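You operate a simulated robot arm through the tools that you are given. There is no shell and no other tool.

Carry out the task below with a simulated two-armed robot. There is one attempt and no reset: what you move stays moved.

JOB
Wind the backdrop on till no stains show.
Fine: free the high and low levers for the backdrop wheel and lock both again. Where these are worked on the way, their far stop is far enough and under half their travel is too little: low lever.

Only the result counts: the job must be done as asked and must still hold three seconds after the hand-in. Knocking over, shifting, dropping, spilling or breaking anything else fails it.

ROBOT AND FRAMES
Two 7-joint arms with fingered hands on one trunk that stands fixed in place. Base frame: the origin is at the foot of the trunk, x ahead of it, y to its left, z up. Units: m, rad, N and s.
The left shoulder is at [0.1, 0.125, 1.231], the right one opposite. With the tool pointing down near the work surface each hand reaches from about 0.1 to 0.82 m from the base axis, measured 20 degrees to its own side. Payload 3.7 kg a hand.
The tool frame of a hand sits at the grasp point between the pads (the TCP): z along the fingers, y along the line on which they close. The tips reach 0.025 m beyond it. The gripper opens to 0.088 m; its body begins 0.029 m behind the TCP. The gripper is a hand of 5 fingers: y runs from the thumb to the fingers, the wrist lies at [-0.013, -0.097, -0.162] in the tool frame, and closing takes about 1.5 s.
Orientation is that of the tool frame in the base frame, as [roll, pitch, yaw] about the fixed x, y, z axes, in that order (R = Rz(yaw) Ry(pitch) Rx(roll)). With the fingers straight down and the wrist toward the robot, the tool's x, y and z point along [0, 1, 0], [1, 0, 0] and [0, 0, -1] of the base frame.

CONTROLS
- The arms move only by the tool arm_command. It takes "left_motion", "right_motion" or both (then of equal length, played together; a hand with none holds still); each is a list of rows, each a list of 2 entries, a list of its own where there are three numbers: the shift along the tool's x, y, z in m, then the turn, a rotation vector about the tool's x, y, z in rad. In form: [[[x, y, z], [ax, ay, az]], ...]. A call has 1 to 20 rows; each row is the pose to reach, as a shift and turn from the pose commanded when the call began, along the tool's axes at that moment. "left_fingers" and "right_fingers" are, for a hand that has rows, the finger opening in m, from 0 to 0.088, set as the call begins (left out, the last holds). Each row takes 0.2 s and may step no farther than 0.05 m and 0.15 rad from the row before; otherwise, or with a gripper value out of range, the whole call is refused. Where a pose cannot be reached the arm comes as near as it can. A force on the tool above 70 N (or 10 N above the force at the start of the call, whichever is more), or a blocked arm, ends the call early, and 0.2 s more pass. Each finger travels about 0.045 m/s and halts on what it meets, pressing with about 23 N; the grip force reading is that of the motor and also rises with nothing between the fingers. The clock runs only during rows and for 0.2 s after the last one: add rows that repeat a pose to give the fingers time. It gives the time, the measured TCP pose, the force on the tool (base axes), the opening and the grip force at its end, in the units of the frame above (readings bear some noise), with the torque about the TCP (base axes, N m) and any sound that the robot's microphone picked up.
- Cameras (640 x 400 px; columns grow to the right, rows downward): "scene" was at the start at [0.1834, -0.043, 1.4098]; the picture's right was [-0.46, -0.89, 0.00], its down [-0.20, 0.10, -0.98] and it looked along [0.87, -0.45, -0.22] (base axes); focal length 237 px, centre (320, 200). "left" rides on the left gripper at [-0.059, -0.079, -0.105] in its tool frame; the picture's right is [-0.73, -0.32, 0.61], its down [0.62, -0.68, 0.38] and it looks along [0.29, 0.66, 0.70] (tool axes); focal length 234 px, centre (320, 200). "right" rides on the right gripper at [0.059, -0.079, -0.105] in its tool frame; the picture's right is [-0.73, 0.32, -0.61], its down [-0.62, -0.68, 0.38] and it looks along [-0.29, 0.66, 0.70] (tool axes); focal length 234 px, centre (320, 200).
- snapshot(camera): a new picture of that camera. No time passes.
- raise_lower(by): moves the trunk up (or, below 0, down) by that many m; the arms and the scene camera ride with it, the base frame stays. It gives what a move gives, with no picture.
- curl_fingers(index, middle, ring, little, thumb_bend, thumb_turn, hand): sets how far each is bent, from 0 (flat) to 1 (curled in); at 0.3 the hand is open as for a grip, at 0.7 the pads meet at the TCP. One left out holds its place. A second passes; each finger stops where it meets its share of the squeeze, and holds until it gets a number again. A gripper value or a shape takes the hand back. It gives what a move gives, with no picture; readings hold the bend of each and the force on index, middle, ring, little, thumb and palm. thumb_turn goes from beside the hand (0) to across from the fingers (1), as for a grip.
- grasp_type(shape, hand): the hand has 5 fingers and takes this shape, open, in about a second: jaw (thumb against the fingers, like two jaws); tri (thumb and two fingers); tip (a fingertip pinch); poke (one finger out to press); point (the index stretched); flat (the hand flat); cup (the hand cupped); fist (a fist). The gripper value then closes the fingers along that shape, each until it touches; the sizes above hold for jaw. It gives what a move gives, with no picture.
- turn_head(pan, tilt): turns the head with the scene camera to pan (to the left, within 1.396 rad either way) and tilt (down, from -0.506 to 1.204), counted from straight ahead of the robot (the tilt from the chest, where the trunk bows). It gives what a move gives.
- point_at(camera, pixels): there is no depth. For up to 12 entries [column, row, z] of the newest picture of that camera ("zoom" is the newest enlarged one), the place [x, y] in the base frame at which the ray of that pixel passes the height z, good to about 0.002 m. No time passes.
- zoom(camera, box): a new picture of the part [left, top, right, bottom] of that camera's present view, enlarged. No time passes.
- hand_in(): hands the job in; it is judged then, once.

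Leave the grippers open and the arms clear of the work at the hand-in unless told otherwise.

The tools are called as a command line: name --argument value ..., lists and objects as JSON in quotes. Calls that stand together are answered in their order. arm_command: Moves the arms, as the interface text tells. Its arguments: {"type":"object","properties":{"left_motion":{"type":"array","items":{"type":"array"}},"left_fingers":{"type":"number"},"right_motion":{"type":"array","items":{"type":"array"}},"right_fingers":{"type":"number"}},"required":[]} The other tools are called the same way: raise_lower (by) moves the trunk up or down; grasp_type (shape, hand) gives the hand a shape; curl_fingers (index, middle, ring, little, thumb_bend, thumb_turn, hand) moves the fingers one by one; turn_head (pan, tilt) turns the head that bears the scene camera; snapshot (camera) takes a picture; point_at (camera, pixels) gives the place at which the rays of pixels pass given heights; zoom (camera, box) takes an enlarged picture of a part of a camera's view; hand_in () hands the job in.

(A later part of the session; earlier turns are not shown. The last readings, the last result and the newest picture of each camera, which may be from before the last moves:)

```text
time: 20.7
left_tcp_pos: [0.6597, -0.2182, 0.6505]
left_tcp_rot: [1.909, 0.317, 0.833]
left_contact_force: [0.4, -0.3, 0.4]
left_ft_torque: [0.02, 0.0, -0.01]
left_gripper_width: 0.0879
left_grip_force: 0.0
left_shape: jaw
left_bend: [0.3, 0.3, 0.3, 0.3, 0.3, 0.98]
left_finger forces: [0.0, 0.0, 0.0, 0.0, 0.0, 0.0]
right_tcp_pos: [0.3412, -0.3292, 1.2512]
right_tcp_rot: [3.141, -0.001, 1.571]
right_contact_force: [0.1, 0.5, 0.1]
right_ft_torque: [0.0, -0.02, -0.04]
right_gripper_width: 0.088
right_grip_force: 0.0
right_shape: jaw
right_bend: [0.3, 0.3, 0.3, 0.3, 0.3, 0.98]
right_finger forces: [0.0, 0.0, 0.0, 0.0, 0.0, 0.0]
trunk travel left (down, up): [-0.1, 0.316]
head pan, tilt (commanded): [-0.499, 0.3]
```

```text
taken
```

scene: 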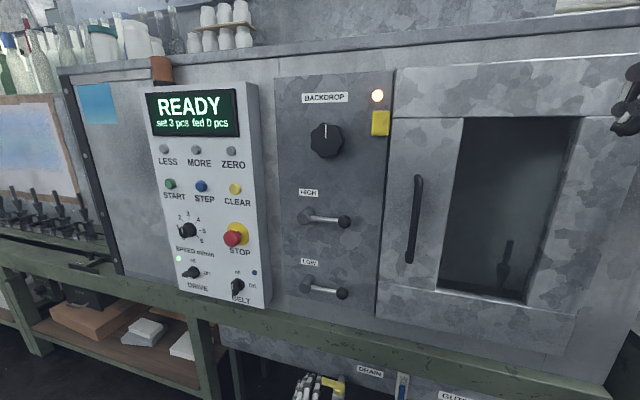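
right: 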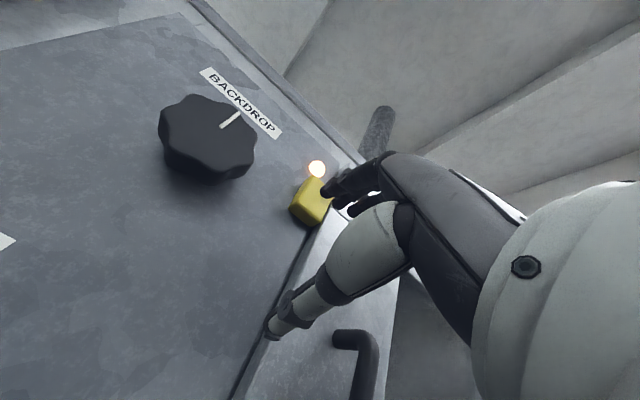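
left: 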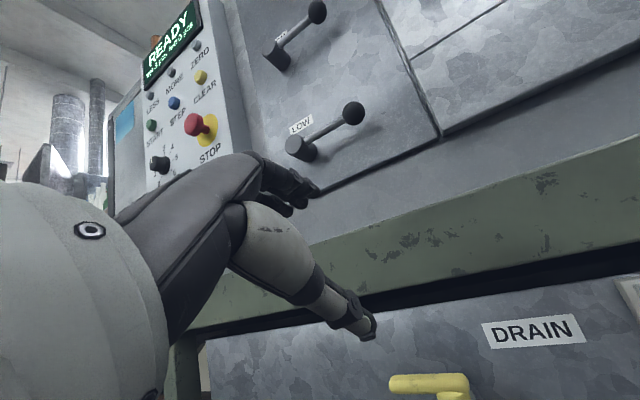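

The trunk lowered, but the left hand dropped farther than that (to z=0.65) and tilted. I'll hold the pose for a couple of rows to see what the controller takes as the commanded pose.

arm_command --left_motion '[[[0, 0, 0], [0, 0, 0]], [[0, 0, 0], [0, 0, 0]]]'

```text
time: 21.3
left_tcp_pos: [0.66, -0.2172, 0.6476]
left_tcp_rot: [1.909, 0.319, 0.83]
left_contact_force: [-0.1, 0.0, -0.2]
left_ft_torque: [0.0, -0.02, 0.0]
left_gripper_width: 0.088
left_grip_force: 0.0
left_shape: jaw
left_bend: [0.3, 0.3, 0.3, 0.3, 0.3, 0.98]
left_finger forces: [0.0, 0.1, 0.0, 0.0, 0.1, 0.0]
right_tcp_pos: [0.3433, -0.328, 1.2512]
right_tcp_rot: [-3.14, -0.001, 1.571]
right_contact_force: [0.6, 0.7, -0.1]
right_ft_torque: [-0.02, -0.04, -0.01]
right_gripper_width: 0.0878
right_grip_force: 0.2
right_shape: jaw
right_bend: [0.3, 0.3, 0.3, 0.3, 0.3, 0.98]
right_finger forces: [0.0, 0.1, 0.0, 0.1, 0.1, 0.1]
trunk travel left (down, up): [-0.1, 0.316]
head pan, tilt (commanded): [-0.499, 0.3]
```

The commanded pose follows the measured one. I'll raise the left hand straight up to about z=1.0 and level it again.

arm_command --left_motion '[[[-0.0151, 0.0392, -0.0123], [-0.041, 0.0009, 0.0402]], [[-0.0303, 0.0785, -0.0246], [-0.082, 0.0017, 0.0805]], [[-0.0454, 0.1177, -0.0369], [-0.1229, 0.0026, 0.1207]], [[-0.0606, 0.1569, -0.0492], [-0.1639, 0.0035, 0.1609]], [[-0.0757, 0.1961, -0.0614], [-0.2049, 0.0043, 0.2011]], [[-0.0908, 0.2354, -0.0737], [-0.2459, 0.0052, 0.2414]], [[-0.106, 0.2746, -0.086], [-0.2868, 0.006, 0.2816]], [[-0.1211, 0.3138, -0.0983], [-0.3278, 0.0069, 0.3218]]]'

snapshot --camera "scene"

snapshot --camera "left"

```text
time: 23.1
left_tcp_pos: [0.7292, -0.178, 1.0078]
left_tcp_rot: [1.578, 0.011, 0.709]
left_contact_force: [-0.7, 0.5, -0.7]
left_ft_torque: [0.01, 0.0, 0.02]
left_gripper_width: 0.0877
left_grip_force: 0.1
left_shape: jaw
left_bend: [0.3, 0.3, 0.3, 0.3, 0.3, 0.98]
left_finger forces: [0.0, 0.1, 0.0, 0.0, 0.0, 0.0]
left hand out of reach, approached as far as the arm can: row 1, 2, 3, 4, 5, 6, 7, 8
right_tcp_pos: [0.3425, -0.3302, 1.2507]
right_tcp_rot: [3.14, 0.0, 1.569]
right_contact_force: [-0.4, -0.8, -0.7]
right_ft_torque: [-0.02, 0.01, 0.01]
right_gripper_width: 0.088
right_grip_force: 0.0
right_shape: jaw
right_bend: [0.3, 0.3, 0.3, 0.3, 0.3, 0.98]
right_finger forces: [0.1, 0.0, 0.1, 0.0, 0.1, 0.0]
trunk travel left (down, up): [-0.1, 0.316]
head pan, tilt (commanded): [-0.499, 0.3]
```

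```text
taken
```

scene: 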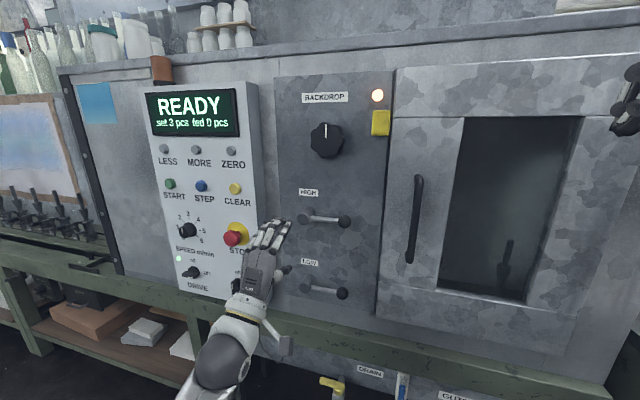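

```text
taken
```

left: 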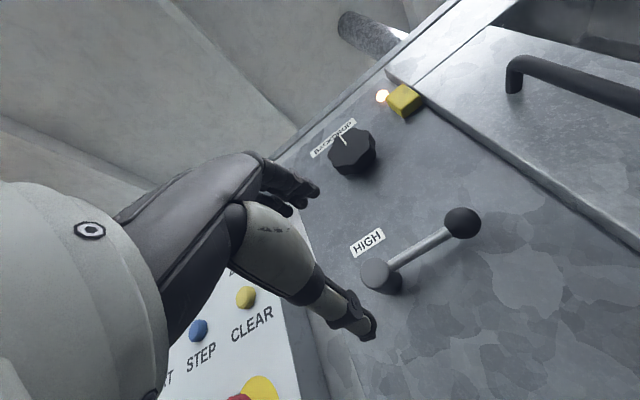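

The left arm can't swing far enough to the right across the body, so it drifted 0.09 m left of target. The right arm should manage with an elbow-low approach: fingers down first, then pitch up. I'll retract the left hand straight back from the panel and turn its fingers down.

arm_command --left_motion '[[[0, 0, -0.04], [0, 0, 0]], [[0, 0, -0.08], [0, 0, 0]], [[0, 0, -0.12], [0.14, 0, 0]], [[0, 0, -0.155], [0.28, 0, 0]], [[0, 0, -0.19], [0.42, 0, 0]], [[0, 0, -0.225], [0.56, 0, 0]], [[0, 0, -0.255], [0.7, 0, 0]], [[0, 0, -0.28], [0.84, 0, 0]], [[0, 0, -0.3], [0.98, 0, 0]], [[0, 0, -0.31], [1.12, 0, 0]], [[0, 0, -0.32], [1.26, 0, 0]], [[0, 0, -0.33], [1.4, 0, 0]], [[0, 0, -0.34], [1.54, 0, 0]]]'

snapshot --camera "scene"

```text
time: 25.9
left_tcp_pos: [0.5146, 0.0805, 1.0117]
left_tcp_rot: [3.121, 0.01, 0.71]
left_contact_force: [0.4, -0.3, -0.1]
left_ft_torque: [0.01, -0.04, 0.01]
left_gripper_width: 0.0878
left_grip_force: 0.0
left_shape: jaw
left_bend: [0.3, 0.3, 0.3, 0.3, 0.3, 0.98]
left_finger forces: [0.0, 0.0, 0.0, 0.0, 0.1, 0.0]
left hand out of reach, approached as far as the arm can: row 7, 8, 9, 10, 11, 12, 13
right_tcp_pos: [0.3434, -0.3279, 1.2518]
right_tcp_rot: [-3.141, -0.002, 1.57]
right_contact_force: [0.8, -0.4, -0.1]
right_ft_torque: [0.03, 0.0, 0.01]
right_gripper_width: 0.0878
right_grip_force: 0.0
right_shape: jaw
right_bend: [0.3, 0.3, 0.3, 0.3, 0.3, 0.98]
right_finger forces: [0.1, 0.0, 0.0, 0.1, 0.1, 0.1]
trunk travel left (down, up): [-0.1, 0.316]
head pan, tilt (commanded): [-0.499, 0.3]
```

```text
taken
```

scene: 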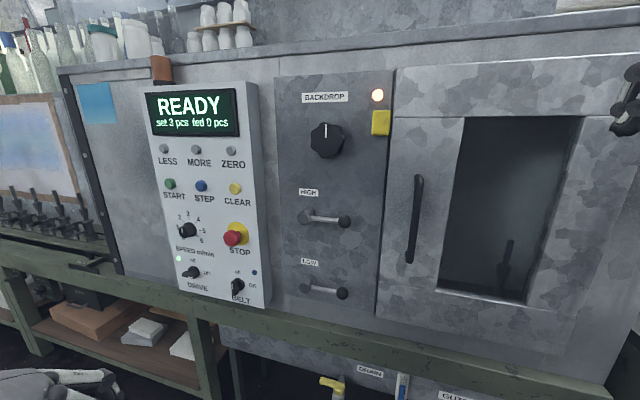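

The left hand is back. Now I'll move the right hand to the fingers-down pose facing the panel, low and forward, while the left moves further away.

arm_command --left_motion '[[[0.0046, -0.0112, -0.0077], [0, 0, 0]], [[0.0092, -0.0225, -0.0154], [0, 0, 0]], [[0.0138, -0.0337, -0.0231], [0, 0, 0]], [[0.0185, -0.0449, -0.0308], [0, 0, 0]], [[0.0231, -0.0562, -0.0385], [0, 0, 0]], [[0.0277, -0.0674, -0.0462], [0, 0, 0]], [[0.0323, -0.0786, -0.0538], [0, 0, 0]], [[0.0369, -0.0898, -0.0615], [0, 0, 0]], [[0.0415, -0.1011, -0.0692], [0, 0, 0]], [[0.0462, -0.1123, -0.0769], [0, 0, 0]], [[0.0508, -0.1235, -0.0846], [0, 0, 0]], [[0.0554, -0.1348, -0.0923], [0, 0, 0]], [[0.06, -0.146, -0.1], [0, 0, 0]]]' --right_motion '[[[0.011, 0.0202, 0.0376], [0, 0, 0.0604]], [[0.022, 0.0403, 0.0752], [0, 0, 0.1208]], [[0.033, 0.0605, 0.1128], [0, 0, 0.1812]], [[0.044, 0.0806, 0.1505], [0, 0, 0.2415]], [[0.055, 0.1008, 0.1881], [0, 0, 0.3019]], [[0.066, 0.1209, 0.2257], [0, 0, 0.3623]], [[0.077, 0.1411, 0.2633], [0, 0, 0.4227]], [[0.088, 0.1612, 0.3009], [0, 0, 0.4831]], [[0.099, 0.1814, 0.3385], [0, 0, 0.5435]], [[0.11, 0.2015, 0.3762], [0, 0, 0.6038]], [[0.121, 0.2217, 0.4138], [0, 0, 0.6642]], [[0.132, 0.2418, 0.4514], [0, 0, 0.7246]], [[0.143, 0.262, 0.489], [0, 0, 0.785]]]'

snapshot --camera "scene"

```text
time: 28.7
left_tcp_pos: [0.4647, 0.2324, 1.1056]
left_tcp_rot: [3.119, 0.012, 0.711]
left_contact_force: [0.4, 0.3, 0.5]
left_ft_torque: [0.0, 0.01, 0.0]
left_gripper_width: 0.0879
left_grip_force: 0.0
left_shape: jaw
left_bend: [0.3, 0.3, 0.3, 0.3, 0.3, 0.98]
left_finger forces: [0.0, 0.0, 0.0, 0.1, 0.1, 0.0]
right_tcp_pos: [0.607, -0.1821, 0.7596]
right_tcp_rot: [-3.141, -0.001, 0.785]
right_contact_force: [-0.5, 0.4, 0.0]
right_ft_torque: [0.01, -0.01, -0.02]
right_gripper_width: 0.0879
right_grip_force: 0.0
right_shape: jaw
right_bend: [0.3, 0.3, 0.3, 0.3, 0.3, 0.98]
right_finger forces: [0.1, 0.1, 0.0, 0.0, 0.0, 0.0]
right hand out of reach, approached as far as the arm can: row 4, 5, 6, 7, 8, 9, 10
trunk travel left (down, up): [-0.1, 0.316]
head pan, tilt (commanded): [-0.499, 0.3]
```

```text
taken
```

scene: 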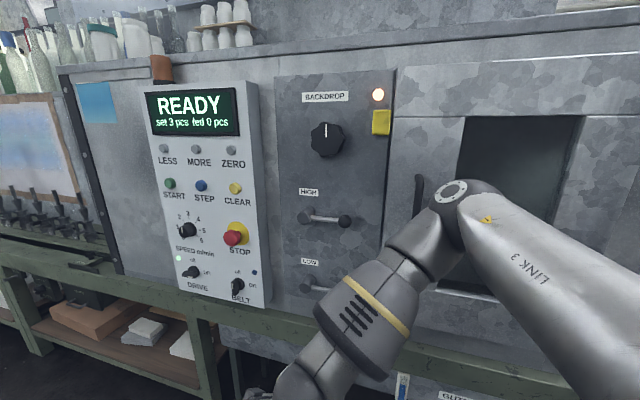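

The right arm took an elbow-high posture with the forearm coming from the upper right. For that posture, a hand roll with fingers to the left and thumb to the right (wrist on the right side) fits the panel direction best. I'll rotate the right hand to that orientation while rising to about 0.2 m in front of the knob.

arm_command --right_motion '[[[0.0033, 0.0019, -0.0307], [-0.0806, -0.0806, -0.0806]], [[0.0067, 0.0039, -0.0613], [-0.1612, -0.1612, -0.1612]], [[0.01, 0.0058, -0.092], [-0.2418, -0.2418, -0.2418]], [[0.0133, 0.0077, -0.1227], [-0.3225, -0.3225, -0.3225]], [[0.0167, 0.0097, -0.1533], [-0.4031, -0.4031, -0.4031]], [[0.02, 0.0116, -0.184], [-0.4837, -0.4837, -0.4837]], [[0.0233, 0.0135, -0.2147], [-0.5643, -0.5643, -0.5643]], [[0.0267, 0.0155, -0.2453], [-0.6449, -0.6449, -0.6449]]]'

snapshot --camera "scene"

```text
time: 30.5
left_tcp_pos: [0.4624, 0.2327, 1.107]
left_tcp_rot: [3.117, 0.012, 0.71]
left_contact_force: [-0.4, 0.2, 0.3]
left_ft_torque: [0.01, -0.04, 0.01]
left_gripper_width: 0.0882
left_grip_force: 0.0
left_shape: jaw
left_bend: [0.3, 0.3, 0.3, 0.3, 0.3, 0.98]
left_finger forces: [0.0, 0.1, 0.1, 0.1, 0.0, 0.0]
right_tcp_pos: [0.6341, -0.1768, 1.0096]
right_tcp_rot: [2.651, 0.788, 1.27]
right_contact_force: [-0.4, 0.1, 0.0]
right_ft_torque: [-0.02, 0.01, -0.02]
right_gripper_width: 0.0877
right_grip_force: 0.1
right_shape: jaw
right_bend: [0.3, 0.3, 0.3, 0.3, 0.3, 0.98]
right_finger forces: [0.0, 0.0, 0.1, 0.0, 0.0, 0.0]
trunk travel left (down, up): [-0.1, 0.316]
head pan, tilt (commanded): [-0.499, 0.3]
```

```text
taken
```

scene: 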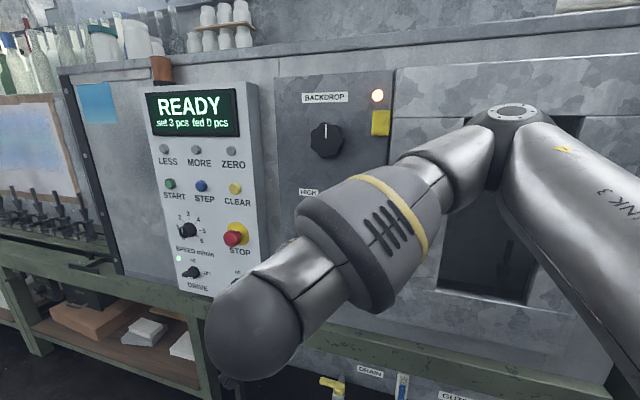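

All rows were reached, so this orientation suits the arm. I'll continue to the full pointing pose.

arm_command --right_motion '[[[-0.0194, 0.0139, -0.0187], [-0.0806, -0.0806, -0.0806]], [[-0.0387, 0.0279, -0.0375], [-0.1612, -0.1612, -0.1612]], [[-0.0581, 0.0418, -0.0562], [-0.2418, -0.2418, -0.2418]], [[-0.0774, 0.0558, -0.0749], [-0.3225, -0.3225, -0.3225]], [[-0.0968, 0.0697, -0.0936], [-0.4031, -0.4031, -0.4031]], [[-0.1162, 0.0836, -0.1124], [-0.4837, -0.4837, -0.4837]], [[-0.1355, 0.0976, -0.1311], [-0.5643, -0.5643, -0.5643]]]'

snapshot --camera "scene"

snapshot --camera "right"

```text
time: 32.1
left_tcp_pos: [0.4628, 0.232, 1.1059]
left_tcp_rot: [3.116, 0.01, 0.712]
left_contact_force: [1.1, 0.4, 0.3]
left_ft_torque: [-0.01, 0.0, 0.03]
left_gripper_width: 0.0878
left_grip_force: 0.1
left_shape: jaw
left_bend: [0.3, 0.3, 0.3, 0.3, 0.3, 0.98]
left_finger forces: [0.0, 0.0, 0.0, 0.0, 0.0, 0.0]
right_tcp_pos: [0.6635, -0.1666, 1.2195]
right_tcp_rot: [-0.249, 1.569, -1.035]
right_contact_force: [0.1, 0.1, -1.2]
right_ft_torque: [-0.01, 0.0, 0.0]
right_gripper_width: 0.088
right_grip_force: 0.1
right_shape: jaw
right_bend: [0.3, 0.3, 0.3, 0.3, 0.3, 0.98]
right_finger forces: [0.1, 0.0, 0.1, 0.0, 0.0, 0.1]
trunk travel left (down, up): [-0.1, 0.316]
head pan, tilt (commanded): [-0.499, 0.3]
```

```text
taken
```

scene: 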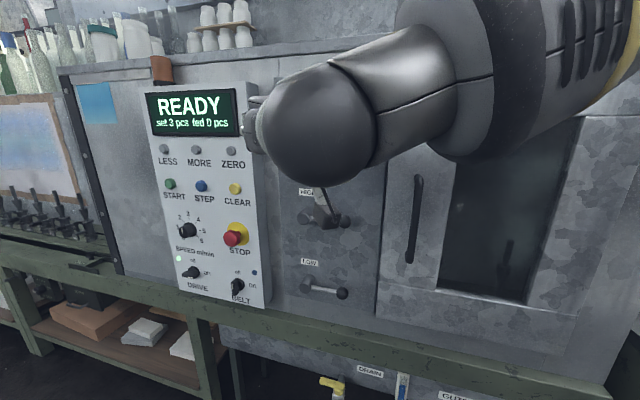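

```text
taken
```

right: 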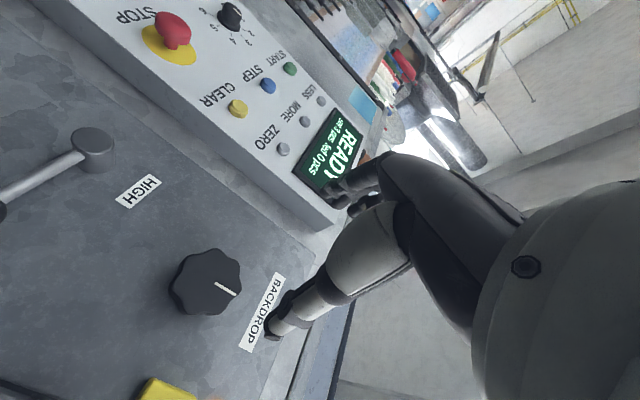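

That pose was reached exactly: fingers left, thumb right, pointing into the panel. Before touching anything I'll test in free air how far I can roll about the pointing axis, first clockwise.

arm_command --right_motion '[[[0, 0, 0], [0, 0, 0.145]], [[0, 0, 0], [0, 0, 0.29]], [[0, 0, 0], [0, 0, 0.435]], [[0, 0, 0], [0, 0, 0.58]], [[0, 0, 0], [0, 0, 0.725]], [[0, 0, 0], [0, 0, 0.87]], [[0, 0, 0], [0, 0, 1.015]], [[0, 0, 0], [0, 0, 1.16]], [[0, 0, 0], [0, 0, 1.305]], [[0, 0, 0], [0, 0, 1.45]], [[0, 0, 0], [0, 0, 1.571]]]'

snapshot --camera "scene"

```text
time: 34.5
left_tcp_pos: [0.4626, 0.2318, 1.1073]
left_tcp_rot: [3.118, 0.01, 0.709]
left_contact_force: [-0.2, 0.3, -0.2]
left_ft_torque: [0.0, 0.02, -0.01]
left_gripper_width: 0.0879
left_grip_force: 0.0
left_shape: jaw
left_bend: [0.3, 0.3, 0.3, 0.3, 0.3, 0.98]
left_finger forces: [0.0, 0.0, 0.0, 0.0, 0.1, 0.0]
right_tcp_pos: [0.7155, -0.2217, 1.2728]
right_tcp_rot: [1.574, 0.004, 0.795]
right_contact_force: [-0.1, 0.2, 0.0]
right_ft_torque: [0.01, 0.01, 0.0]
right_gripper_width: 0.0879
right_grip_force: 0.1
right_shape: jaw
right_bend: [0.3, 0.3, 0.3, 0.3, 0.3, 0.98]
right_finger forces: [0.0, 0.0, 0.0, 0.0, 0.0, 0.1]
right hand out of reach, approached as far as the arm can: row 8, 9, 10, 11
trunk travel left (down, up): [-0.1, 0.316]
head pan, tilt (commanded): [-0.499, 0.3]
```

```text
taken
```

scene: 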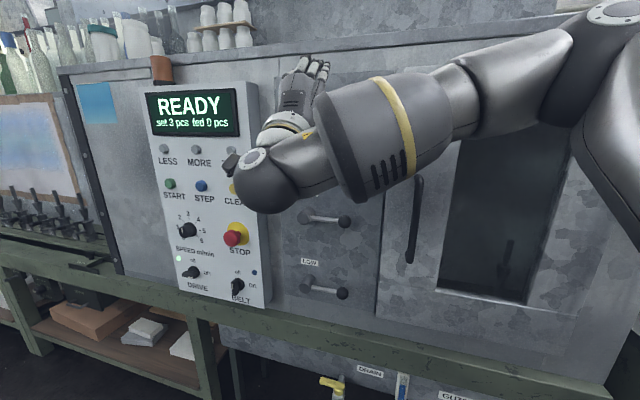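

Clockwise roll is good to about 1.0 rad at this standoff, then the hand drifts. I'll roll back the other way through the middle pose and on counter-clockwise to see that range.

arm_command --right_motion '[[[0, -0.01, -0.015], [0, 0, -0.143]], [[0, -0.02, -0.03], [0, 0, -0.286]], [[0, -0.03, -0.045], [0, 0, -0.429]], [[0.001, -0.04, -0.06], [0, 0, -0.572]], [[0.002, -0.0533, -0.0757], [0, 0, -0.715]], [[0.002, -0.0533, -0.0757], [0, 0, -0.858]], [[0.002, -0.0533, -0.0757], [0, 0, -1.0]], [[0.002, -0.0533, -0.0757], [0, 0, -1.143]], [[0.002, -0.0533, -0.0757], [0, 0, -1.286]], [[0.002, -0.0533, -0.0757], [0, 0, -1.429]], [[0.002, -0.0533, -0.0757], [0, 0, -1.571]], [[0.002, -0.0533, -0.0757], [0, 0, -1.716]], [[0.002, -0.0533, -0.0757], [0, 0, -1.861]], [[0.002, -0.0533, -0.0757], [0, 0, -2.006]], [[0.002, -0.0533, -0.0757], [0, 0, -2.151]], [[0.002, -0.0533, -0.0757], [0, 0, -2.296]], [[0.002, -0.0533, -0.0757], [0, 0, -2.441]], [[0.002, -0.0533, -0.0757], [0, 0, -2.586]], [[0.002, -0.0533, -0.0757], [0, 0, -2.731]], [[0.002, -0.0533, -0.0757], [0, 0, -2.876]]]'

snapshot --camera "scene"

snapshot --camera "right"

```text
time: 38.7
left_tcp_pos: [0.466, 0.2315, 1.105]
left_tcp_rot: [3.119, 0.015, 0.711]
left_contact_force: [1.1, 0.1, -0.8]
left_ft_torque: [-0.05, 0.0, 0.01]
left_gripper_width: 0.0878
left_grip_force: 0.0
left_shape: jaw
left_bend: [0.3, 0.3, 0.3, 0.3, 0.3, 0.98]
left_finger forces: [0.1, 0.0, 0.1, 0.1, 0.0, 0.1]
right_tcp_pos: [0.6659, -0.1683, 1.2174]
right_tcp_rot: [-1.575, 0.26, -2.359]
right_contact_force: [0.7, 0.3, -0.3]
right_ft_torque: [0.0, -0.01, 0.0]
right_gripper_width: 0.0876
right_grip_force: 0.0
right_shape: jaw
right_bend: [0.3, 0.3, 0.3, 0.3, 0.3, 0.98]
right_finger forces: [0.1, 0.0, 0.0, 0.0, 0.0, 0.0]
trunk travel left (down, up): [-0.1, 0.316]
head pan, tilt (commanded): [-0.499, 0.3]
```

```text
taken
```

scene: 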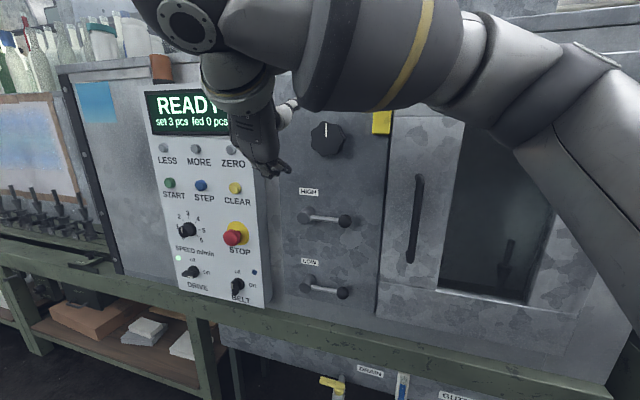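

```text
taken
```

right: 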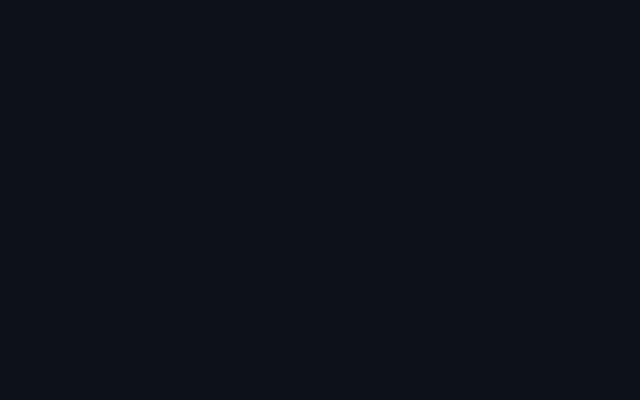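

Counter-clockwise is fully reachable, so the hand can take the "thumb above, fingers below" pose, which suits gripping the horizontal levers. The right camera was black there, probably tucked against the wrist. I'll go to 0.10 m in front of the HIGH ball in this pose.

arm_command --right_motion '[[[0.0169, 0.0289, 0.0151], [0, 0, 0]], [[0.0339, 0.0577, 0.0302], [0, 0, 0]], [[0.0508, 0.0866, 0.0453], [0, 0, 0]], [[0.0677, 0.1154, 0.0604], [0, 0, 0]], [[0.0847, 0.1443, 0.0755], [0, 0, 0]], [[0.1016, 0.1731, 0.0906], [0, 0, 0]]]'

snapshot --camera "scene"

snapshot --camera "right"

```text
time: 40.1
left_tcp_pos: [0.464, 0.2327, 1.1063]
left_tcp_rot: [3.118, 0.013, 0.71]
left_contact_force: [-1.2, 0.0, -0.6]
left_ft_torque: [-0.02, 0.0, 0.02]
left_gripper_width: 0.088
left_grip_force: 0.0
left_shape: jaw
left_bend: [0.3, 0.3, 0.3, 0.3, 0.3, 0.98]
left_finger forces: [0.1, 0.0, 0.0, 0.0, 0.0, 0.0]
right_tcp_pos: [0.6914, -0.2669, 1.026]
right_tcp_rot: [-1.572, 0.267, -2.355]
right_contact_force: [-0.1, 0.3, -0.1]
right_ft_torque: [0.02, 0.0, -0.03]
right_gripper_width: 0.0877
right_grip_force: 0.1
right_shape: jaw
right_bend: [0.3, 0.3, 0.3, 0.3, 0.3, 0.98]
right_finger forces: [0.0, 0.0, 0.1, 0.0, 0.0, 0.0]
trunk travel left (down, up): [-0.1, 0.316]
head pan, tilt (commanded): [-0.499, 0.3]
```

```text
taken
```

scene: 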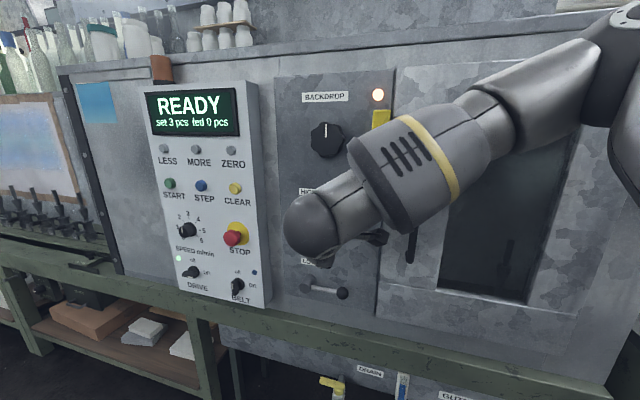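

```text
taken
```

right: 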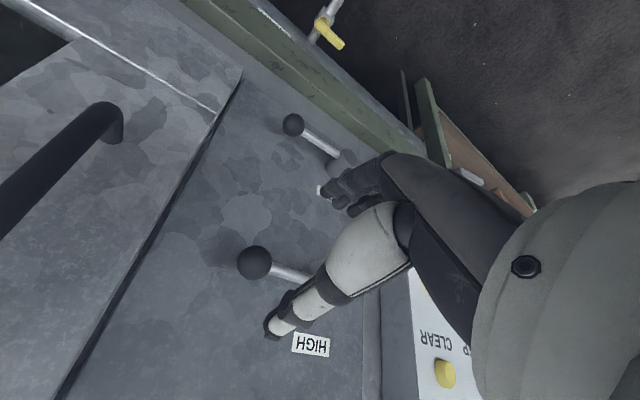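

The camera works again. The HIGH ball is at (255,262), exactly where the pointing axis should meet it. I'll advance 0.085 m with the jaw open so the thumb is above and the fingers below the ball.

arm_command --right_motion '[[[0, 0, 0.025], [0, 0, 0]], [[0, 0, 0.045], [0, 0, 0]], [[0, 0, 0.065], [0, 0, 0]], [[0, 0, 0.085], [0, 0, 0]], [[0, 0, 0.085], [0, 0, 0]]]' --right_fingers 0.088

snapshot --camera "right"

snapshot --camera "scene"

```text
time: 41.3
left_tcp_pos: [0.4645, 0.2325, 1.1051]
left_tcp_rot: [3.116, 0.01, 0.709]
left_contact_force: [0.2, -0.3, 0.0]
left_ft_torque: [0.01, -0.01, 0.0]
left_gripper_width: 0.0878
left_grip_force: 0.1
left_shape: jaw
left_bend: [0.3, 0.3, 0.3, 0.3, 0.3, 0.98]
left_finger forces: [0.1, 0.1, 0.0, 0.0, 0.0, 0.0]
right_tcp_pos: [0.7498, -0.3268, 1.0263]
right_tcp_rot: [-1.571, 0.266, -2.357]
right_contact_force: [0.4, -0.4, -0.6]
right_ft_torque: [0.01, 0.01, -0.04]
right_gripper_width: 0.0879
right_grip_force: 0.1
right_shape: jaw
right_bend: [0.3, 0.3, 0.3, 0.3, 0.3, 0.98]
right_finger forces: [0.0, 0.0, 0.0, 0.0, 0.0, 0.0]
trunk travel left (down, up): [-0.1, 0.316]
head pan, tilt (commanded): [-0.499, 0.3]
```

```text
taken
```

right: 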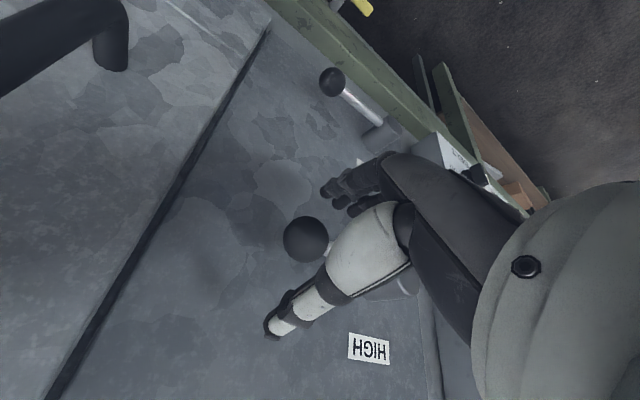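

```text
taken
```

scene: 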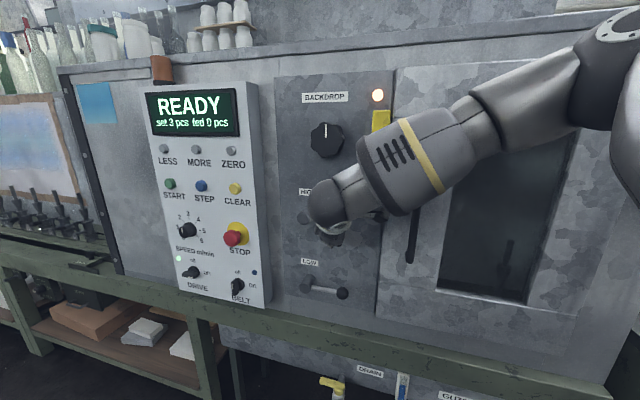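

The ball sits between the thumb and fingers at (305,240). I'll close the fingers on it.

arm_command --right_motion '[[[0, 0, 0], [0, 0, 0]], [[0, 0, 0], [0, 0, 0]], [[0, 0, 0], [0, 0, 0]], [[0, 0, 0], [0, 0, 0]], [[0, 0, 0], [0, 0, 0]], [[0, 0, 0], [0, 0, 0]], [[0, 0, 0], [0, 0, 0]], [[0, 0, 0], [0, 0, 0]]]' --right_fingers 0.015

snapshot --camera "right"

```text
time: 43.1
left_tcp_pos: [0.4641, 0.2324, 1.1051]
left_tcp_rot: [3.116, 0.014, 0.71]
left_contact_force: [0.6, -0.2, -0.1]
left_ft_torque: [0.02, -0.03, -0.01]
left_gripper_width: 0.0876
left_grip_force: 0.0
left_shape: jaw
left_bend: [0.3, 0.3, 0.3, 0.3, 0.3, 0.98]
left_finger forces: [0.0, 0.1, 0.0, 0.0, 0.0, 0.0]
right_tcp_pos: [0.7504, -0.3254, 1.025]
right_tcp_rot: [-1.572, 0.263, -2.356]
right_contact_force: [-2.5, 4.7, -5.5]
right_ft_torque: [0.07, 0.2, 0.09]
right_gripper_width: 0.024
right_grip_force: 23.3
right_shape: jaw
right_bend: [0.74, 0.53, 0.51, 0.55, 0.76, 1.0]
right_finger forces: [14.6, 6.6, 3.6, 0.0, 17.8, 0.0]
trunk travel left (down, up): [-0.1, 0.316]
head pan, tilt (commanded): [-0.499, 0.3]
```

```text
taken
```

right: 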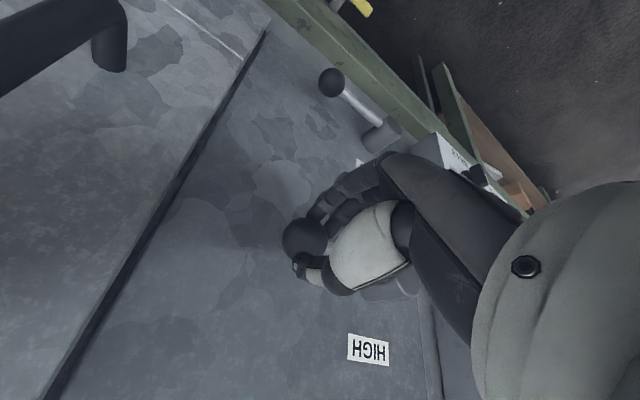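

The ball is gripped. Now a gentle test: I'll move 0.015 m downward and read the force to find which direction the lever travels.

arm_command --right_motion '[[[0.0013, 0.0048, 0], [0, 0, 0]], [[0.0026, 0.0097, 0], [0, 0, 0]], [[0.004, 0.0145, 0], [0, 0, 0]], [[0.004, 0.0145, 0], [0, 0, 0]]]'

snapshot --camera "right"

```text
time: 44.1
left_tcp_pos: [0.4649, 0.2331, 1.1054]
left_tcp_rot: [3.118, 0.011, 0.709]
left_contact_force: [0.1, -0.2, 0.4]
left_ft_torque: [0.0, 0.04, -0.03]
left_gripper_width: 0.0878
left_grip_force: 0.1
left_shape: jaw
left_bend: [0.3, 0.3, 0.3, 0.3, 0.3, 0.98]
left_finger forces: [0.0, 0.1, 0.0, 0.0, 0.0, 0.0]
right_tcp_pos: [0.7515, -0.3246, 1.0119]
right_tcp_rot: [-1.569, 0.266, -2.352]
right_contact_force: [1.6, 9.3, 1.7]
right_ft_torque: [0.09, -0.12, 0.19]
right_gripper_width: 0.0241
right_grip_force: 23.0
right_shape: jaw
right_bend: [0.74, 0.54, 0.56, 0.55, 0.76, 1.0]
right_finger forces: [12.8, 7.9, 2.3, 0.0, 21.1, 0.0]
trunk travel left (down, up): [-0.1, 0.316]
head pan, tilt (commanded): [-0.499, 0.3]
```

```text
taken
```

right: 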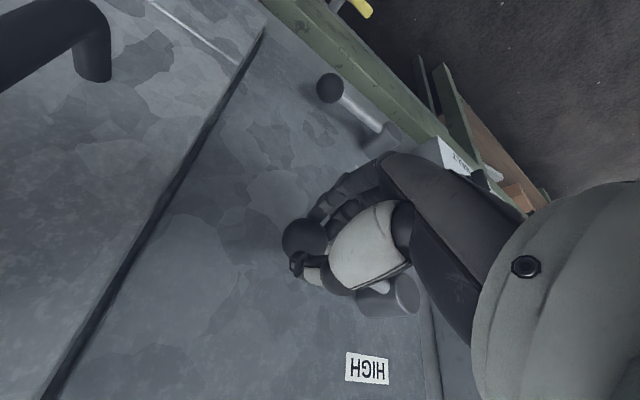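

The lever moved down with little force, so it is free in that direction. I'll locate the hub, seen at about (405,293), for the arc.

point_at --camera "right" --pixels '[[405, 293, 1.023], [375, 300, 1.023], [303, 238, 1.012], [396, 132, 0.826], [330, 87, 0.826]]'

```text
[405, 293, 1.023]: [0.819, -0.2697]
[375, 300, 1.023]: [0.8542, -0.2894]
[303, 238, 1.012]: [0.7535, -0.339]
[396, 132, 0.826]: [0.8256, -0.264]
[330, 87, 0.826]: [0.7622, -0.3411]
```

Hub is about 0.097 m from the ball. I'll follow the arc downward to about 40°, rolling the hand clockwise with the lever, and watch the force.

arm_command --right_motion '[[[0.0008, 0.0135, 0], [0, 0, 0.14]], [[-0.0003, 0.0271, 0], [0, 0, 0.28]], [[-0.0033, 0.0403, 0], [0, 0, 0.42]], [[-0.0081, 0.053, 0], [0, 0, 0.56]]]'

snapshot --camera "right"

snapshot --camera "scene"

```text
time: 45.1
left_tcp_pos: [0.4624, 0.2324, 1.1063]
left_tcp_rot: [3.118, 0.013, 0.71]
left_contact_force: [-0.5, -0.4, -0.3]
left_ft_torque: [0.02, 0.0, 0.0]
left_gripper_width: 0.0876
left_grip_force: 0.1
left_shape: jaw
left_bend: [0.3, 0.3, 0.3, 0.3, 0.3, 0.98]
left_finger forces: [0.1, 0.1, 0.0, 0.1, 0.0, 0.1]
right_tcp_pos: [0.7651, -0.3105, 0.962]
right_tcp_rot: [-1.572, 0.825, -2.357]
right_contact_force: [-5.0, 5.1, -1.5]
right_ft_torque: [0.01, 0.01, 0.02]
right_gripper_width: 0.024
right_grip_force: 22.7
right_shape: jaw
right_bend: [0.74, 0.54, 0.56, 0.55, 0.76, 1.0]
right_finger forces: [13.4, 6.2, 2.8, 0.0, 21.0, 0.1]
trunk travel left (down, up): [-0.1, 0.316]
head pan, tilt (commanded): [-0.499, 0.3]
```

```text
taken
```

right: 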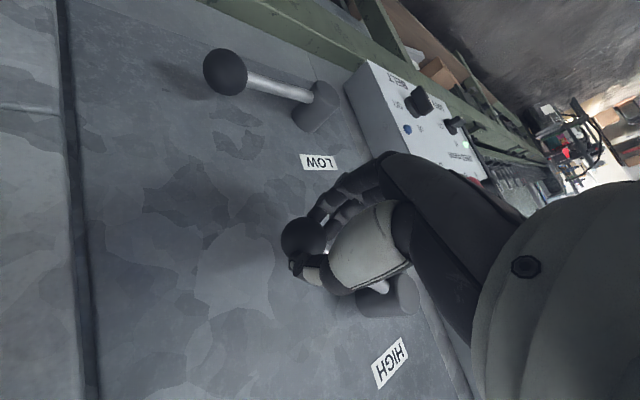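

```text
taken
```

scene: 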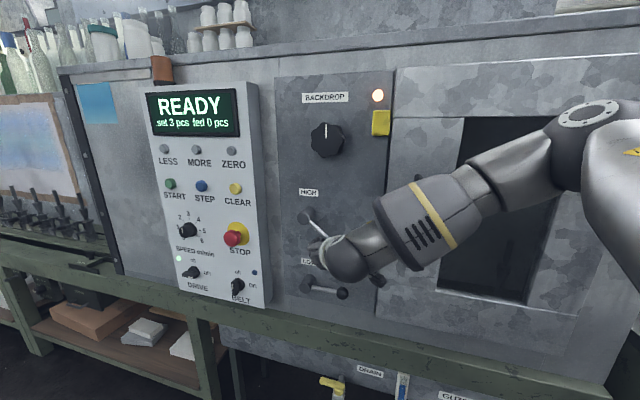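

The lever follows smoothly with about 7 N. I'll continue the arc downward a bit further.

arm_command --right_motion '[[[0.0008, 0.0136, 0], [0, 0, 0.14]], [[-0.0003, 0.0271, 0], [0, 0, 0.28]], [[-0.0032, 0.0403, 0], [0, 0, 0.42]]]'

snapshot --camera "right"

snapshot --camera "scene"

```text
time: 45.9
left_tcp_pos: [0.4612, 0.2324, 1.1063]
left_tcp_rot: [3.117, 0.007, 0.71]
left_contact_force: [-0.1, 0.1, 0.5]
left_ft_torque: [0.0, 0.01, -0.02]
left_gripper_width: 0.0879
left_grip_force: 0.0
left_shape: jaw
left_bend: [0.3, 0.3, 0.3, 0.3, 0.3, 0.98]
left_finger forces: [0.1, 0.0, 0.0, 0.1, 0.0, 0.0]
right_tcp_pos: [0.7875, -0.2894, 0.9377]
right_tcp_rot: [-1.572, 1.248, -2.361]
right_contact_force: [-20.6, -2.7, -3.9]
right_ft_torque: [-0.14, 0.14, -0.41]
right_gripper_width: 0.0235
right_grip_force: 22.6
right_shape: jaw
right_bend: [0.74, 0.58, 0.59, 0.55, 0.75, 1.0]
right_finger forces: [9.0, 2.2, 3.1, 0.1, 29.5, 0.0]
trunk travel left (down, up): [-0.1, 0.316]
head pan, tilt (commanded): [-0.499, 0.3]
```

```text
taken
```

right: 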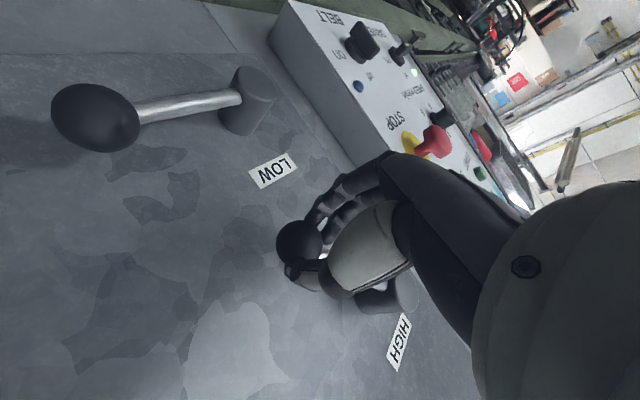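

```text
taken
```

scene: 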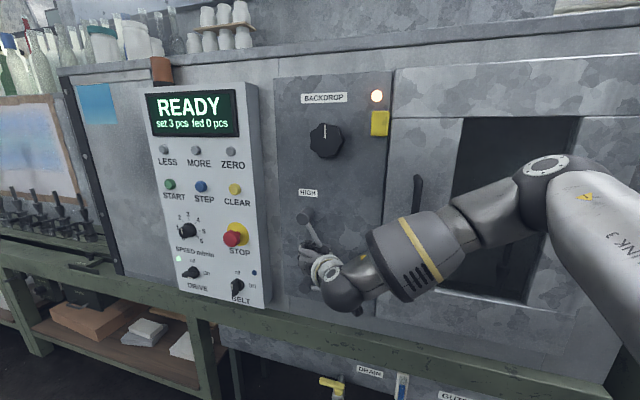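

Force rose to about 21 N at around 63°, so it may be near its stop. I'll zoom in on the lever and lamp, then nudge slightly more to confirm.

zoom --camera "scene" --box '[270, 80, 400, 310]'

arm_command --right_motion '[[[-0.0004, 0.0068, 0], [0, 0, 0.07]], [[-0.0018, 0.013, 0], [0, 0, 0.14]]]'

zoom --camera "scene" --box '[270, 80, 400, 310]'

```text
1.74 times, centred on (335, 195) of scene
```

zoom: 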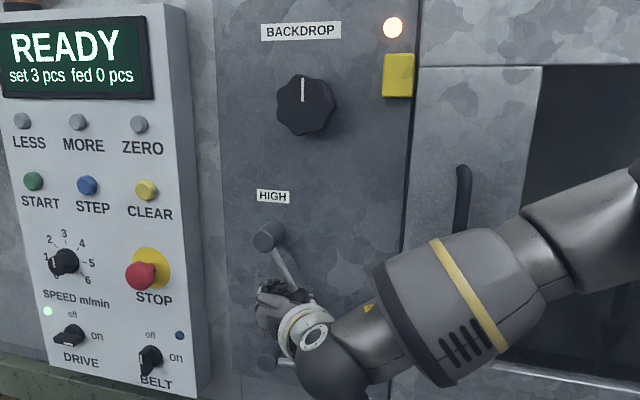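

```text
time: 46.5
left_tcp_pos: [0.4591, 0.2308, 1.107]
left_tcp_rot: [3.114, 0.007, 0.711]
left_contact_force: [0.3, -0.1, -0.4]
left_ft_torque: [0.04, 0.02, 0.03]
left_gripper_width: 0.088
left_grip_force: 0.0
left_shape: jaw
left_bend: [0.3, 0.3, 0.3, 0.3, 0.3, 0.98]
left_finger forces: [0.0, 0.0, 0.1, 0.1, 0.0, 0.1]
right_tcp_pos: [0.7947, -0.2801, 0.9387]
right_tcp_rot: [-1.564, 1.391, -2.353]
right_contact_force: [-36.7, -8.6, 1.9]
right_ft_torque: [-0.09, -0.03, -1.17]
right_gripper_width: 0.0284
right_grip_force: 23.5
right_shape: jaw
right_bend: [0.76, 0.74, 0.6, 0.55, 0.7, 0.99]
right_finger forces: [1.7, 0.0, 0.0, 0.1, 35.9, 0.1]
trunk travel left (down, up): [-0.1, 0.316]
head pan, tilt (commanded): [-0.499, 0.3]
```

```text
1.74 times, centred on (335, 195) of scene
```

zoom: 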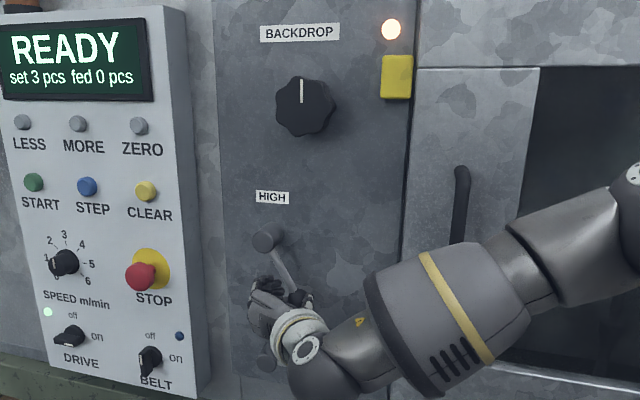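

The lever doesn't move any further and the force climbed to 37 N, so this is the stop, roughly 60° down. I'll ease back, open the fingers and see whether the lever stays.

arm_command --right_motion '[[[0, -0.006, 0], [0, 0, 0]], [[0, -0.01, 0], [0, 0, 0]], [[0, -0.01, 0], [0, 0, 0]], [[0, -0.01, 0], [0, 0, 0]], [[0, -0.01, 0], [0, 0, 0]], [[0, -0.01, 0], [0, 0, 0]], [[0, -0.01, 0], [0, 0, 0]], [[0, -0.01, 0], [0, 0, 0]], [[0, -0.01, 0], [0, 0, 0]]]' --right_fingers 0.088

snapshot --camera "right"

zoom --camera "scene" --box '[270, 80, 400, 310]'

```text
time: 48.5
left_tcp_pos: [0.4635, 0.2322, 1.1068]
left_tcp_rot: [3.116, 0.01, 0.709]
left_contact_force: [-0.2, 1.0, -0.5]
left_ft_torque: [-0.01, 0.01, -0.01]
left_gripper_width: 0.0878
left_grip_force: 0.0
left_shape: jaw
left_bend: [0.3, 0.3, 0.3, 0.3, 0.3, 0.98]
left_finger forces: [0.0, 0.0, 0.1, 0.0, 0.0, 0.0]
right_tcp_pos: [0.7923, -0.2859, 0.9374]
right_tcp_rot: [-1.581, 1.387, -2.366]
right_contact_force: [-0.5, -0.3, -0.1]
right_ft_torque: [-0.01, -0.01, 0.03]
right_gripper_width: 0.0877
right_grip_force: 0.1
right_shape: jaw
right_bend: [0.3, 0.3, 0.3, 0.3, 0.3, 0.98]
right_finger forces: [0.1, 0.0, 0.0, 0.0, 0.0, 0.1]
trunk travel left (down, up): [-0.1, 0.316]
head pan, tilt (commanded): [-0.499, 0.3]
```

```text
taken
```

right: 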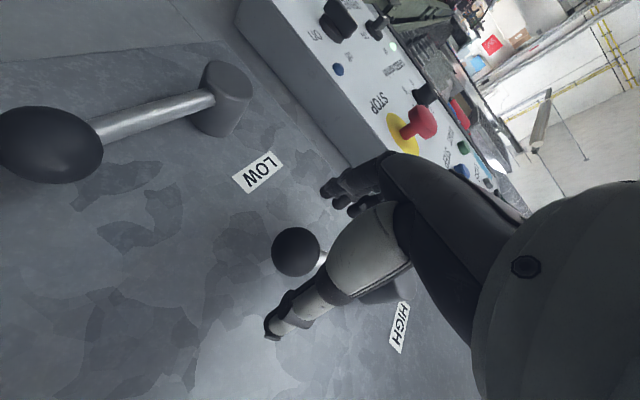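

```text
1.74 times, centred on (335, 195) of scene
```

zoom: 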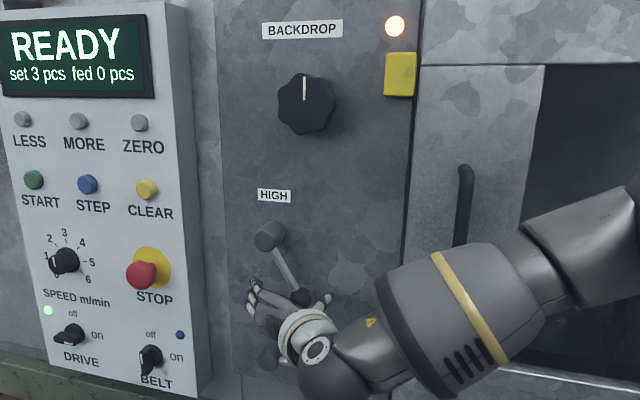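

The HIGH lever stays down at its stop. I'll back straight out, then roll back and move to 0.10 m in front of the LOW ball.

arm_command --right_motion '[[[0, 0, -0.035], [0, 0, 0]], [[0, 0, -0.07], [0, 0, 0]], [[0, 0, -0.1], [0, 0, 0]], [[0.015, -0.005, -0.1], [0, 0, -0.14]], [[0.03, -0.01, -0.1], [0, 0, -0.28]], [[0.045, -0.015, -0.1], [0, 0, -0.42]], [[0.06, -0.02, -0.1], [0, 0, -0.56]], [[0.075, -0.025, -0.1], [0, 0, -0.7]], [[0.09, -0.03, -0.095], [0, 0, -0.84]], [[0.105, -0.035, -0.09], [0, 0, -0.98]], [[0.1205, -0.0389, -0.0823], [0, 0, -1.12]], [[0.1205, -0.0389, -0.0823], [0, 0, -1.12]]]'

snapshot --camera "right"

snapshot --camera "scene"

```text
time: 51.1
left_tcp_pos: [0.4642, 0.2325, 1.1061]
left_tcp_rot: [3.116, 0.01, 0.71]
left_contact_force: [-0.4, -0.5, 0.3]
left_ft_torque: [-0.02, -0.02, -0.02]
left_gripper_width: 0.0881
left_grip_force: 0.0
left_shape: jaw
left_bend: [0.3, 0.3, 0.3, 0.3, 0.3, 0.98]
left_finger forces: [0.1, 0.0, 0.0, 0.1, 0.0, 0.0]
right_tcp_pos: [0.6898, -0.2708, 0.8254]
right_tcp_rot: [-1.571, 0.267, -2.355]
right_contact_force: [-0.9, 0.1, -0.8]
right_ft_torque: [-0.01, 0.0, -0.01]
right_gripper_width: 0.0878
right_grip_force: 0.1
right_shape: jaw
right_bend: [0.3, 0.3, 0.3, 0.3, 0.3, 0.98]
right_finger forces: [0.1, 0.0, 0.0, 0.1, 0.0, 0.1]
trunk travel left (down, up): [-0.1, 0.316]
head pan, tilt (commanded): [-0.499, 0.3]
```

```text
taken
```

right: 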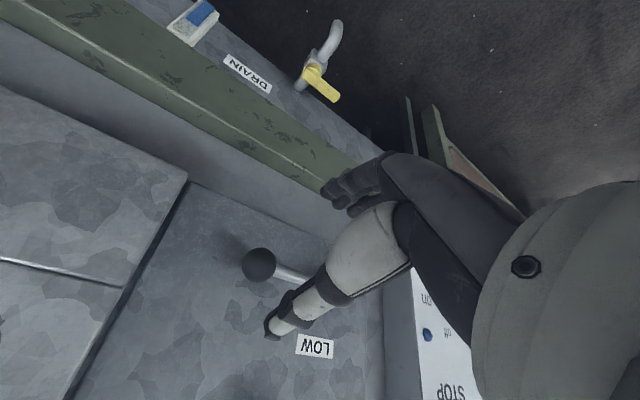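

```text
taken
```

scene: 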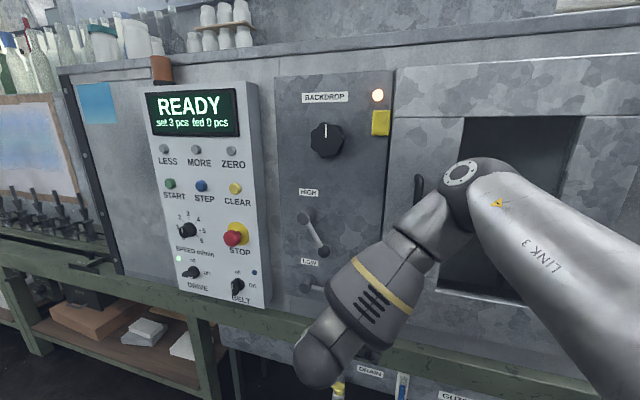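

The LOW ball is at (260,265), right on the pointing axis. The green rail below it may be close to the fingers, so I'll check its location before advancing.

zoom --camera "right" --box '[160, 100, 400, 350]'

zoom --camera "scene" --box '[250, 240, 400, 400]'

```text
1.60 times, centred on (280, 225) of right
```

zoom: 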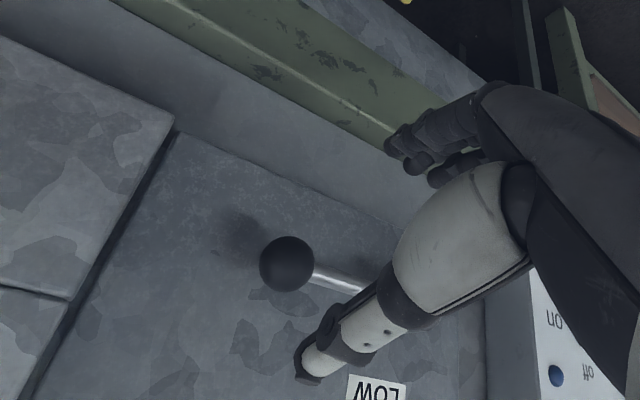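

```text
2.50 times, centred on (325, 320) of scene
```

zoom: 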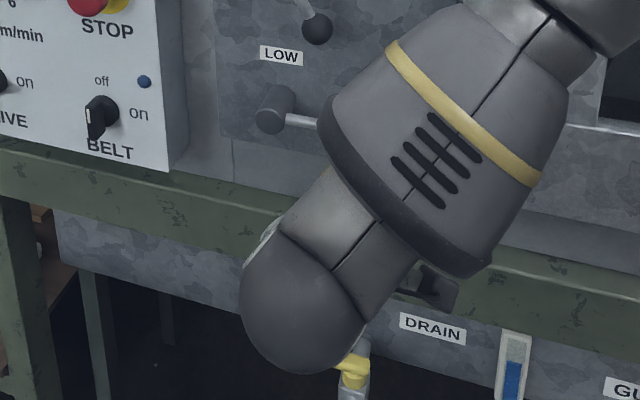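

I'll cast rays for the rail's inner edge and its front top edge.

point_at --camera "right" --pixels '[[236.3, 145.6, 0.78], [236.3, 145.6, 0.7], [261.3, 143.8, 0.78], [261.3, 143.8, 0.7], [261, 266, 0.826], [261, 266, 0.8], [220, 186, 0.8], [220, 186, 0.74]]'

point_at --camera "scene" --pixels '[[250, 302, 0.78], [250, 302, 0.7], [270, 310, 0.78], [270, 310, 0.7]]'

```text
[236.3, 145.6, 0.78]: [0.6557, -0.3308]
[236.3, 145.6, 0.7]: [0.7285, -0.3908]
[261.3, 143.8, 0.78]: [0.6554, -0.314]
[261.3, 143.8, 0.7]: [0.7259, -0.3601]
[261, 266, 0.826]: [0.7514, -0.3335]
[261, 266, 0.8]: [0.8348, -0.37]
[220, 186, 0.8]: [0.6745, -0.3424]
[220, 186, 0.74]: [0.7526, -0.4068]
```

```text
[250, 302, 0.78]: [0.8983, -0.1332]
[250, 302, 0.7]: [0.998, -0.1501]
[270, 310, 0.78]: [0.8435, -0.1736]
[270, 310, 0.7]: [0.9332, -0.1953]
```

The rail's top is at about z=0.68, below the fingers (about 0.76), so it's clear. I'll advance 0.085 m around the LOW ball with the jaw open.

arm_command --right_motion '[[[0, -0.002, 0.025], [0, 0, 0]], [[0, -0.003, 0.045], [0, 0, 0]], [[0, -0.003, 0.065], [0, 0, 0]], [[0, -0.003, 0.085], [0, 0, 0]], [[0, -0.003, 0.085], [0, 0, 0]]]' --right_fingers 0.088

snapshot --camera "right"

```text
time: 52.3
left_tcp_pos: [0.4633, 0.2328, 1.1063]
left_tcp_rot: [3.117, 0.012, 0.708]
left_contact_force: [-0.3, 0.0, 0.0]
left_ft_torque: [-0.03, 0.03, -0.01]
left_gripper_width: 0.088
left_grip_force: 0.0
left_shape: jaw
left_bend: [0.3, 0.3, 0.3, 0.3, 0.3, 0.98]
left_finger forces: [0.1, 0.0, 0.0, 0.0, 0.0, 0.0]
right_tcp_pos: [0.7489, -0.3312, 0.8291]
right_tcp_rot: [-1.571, 0.268, -2.356]
right_contact_force: [-0.1, -0.6, -0.4]
right_ft_torque: [-0.01, -0.02, -0.01]
right_gripper_width: 0.0877
right_grip_force: 0.0
right_shape: jaw
right_bend: [0.3, 0.3, 0.3, 0.3, 0.3, 0.98]
right_finger forces: [0.1, 0.1, 0.0, 0.0, 0.0, 0.0]
trunk travel left (down, up): [-0.1, 0.316]
head pan, tilt (commanded): [-0.499, 0.3]
```

```text
taken
```

right: 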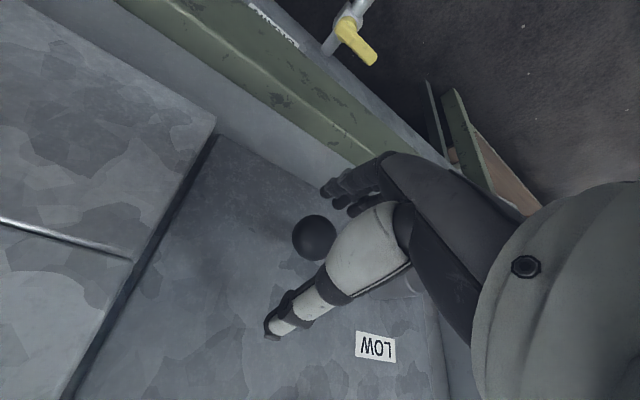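

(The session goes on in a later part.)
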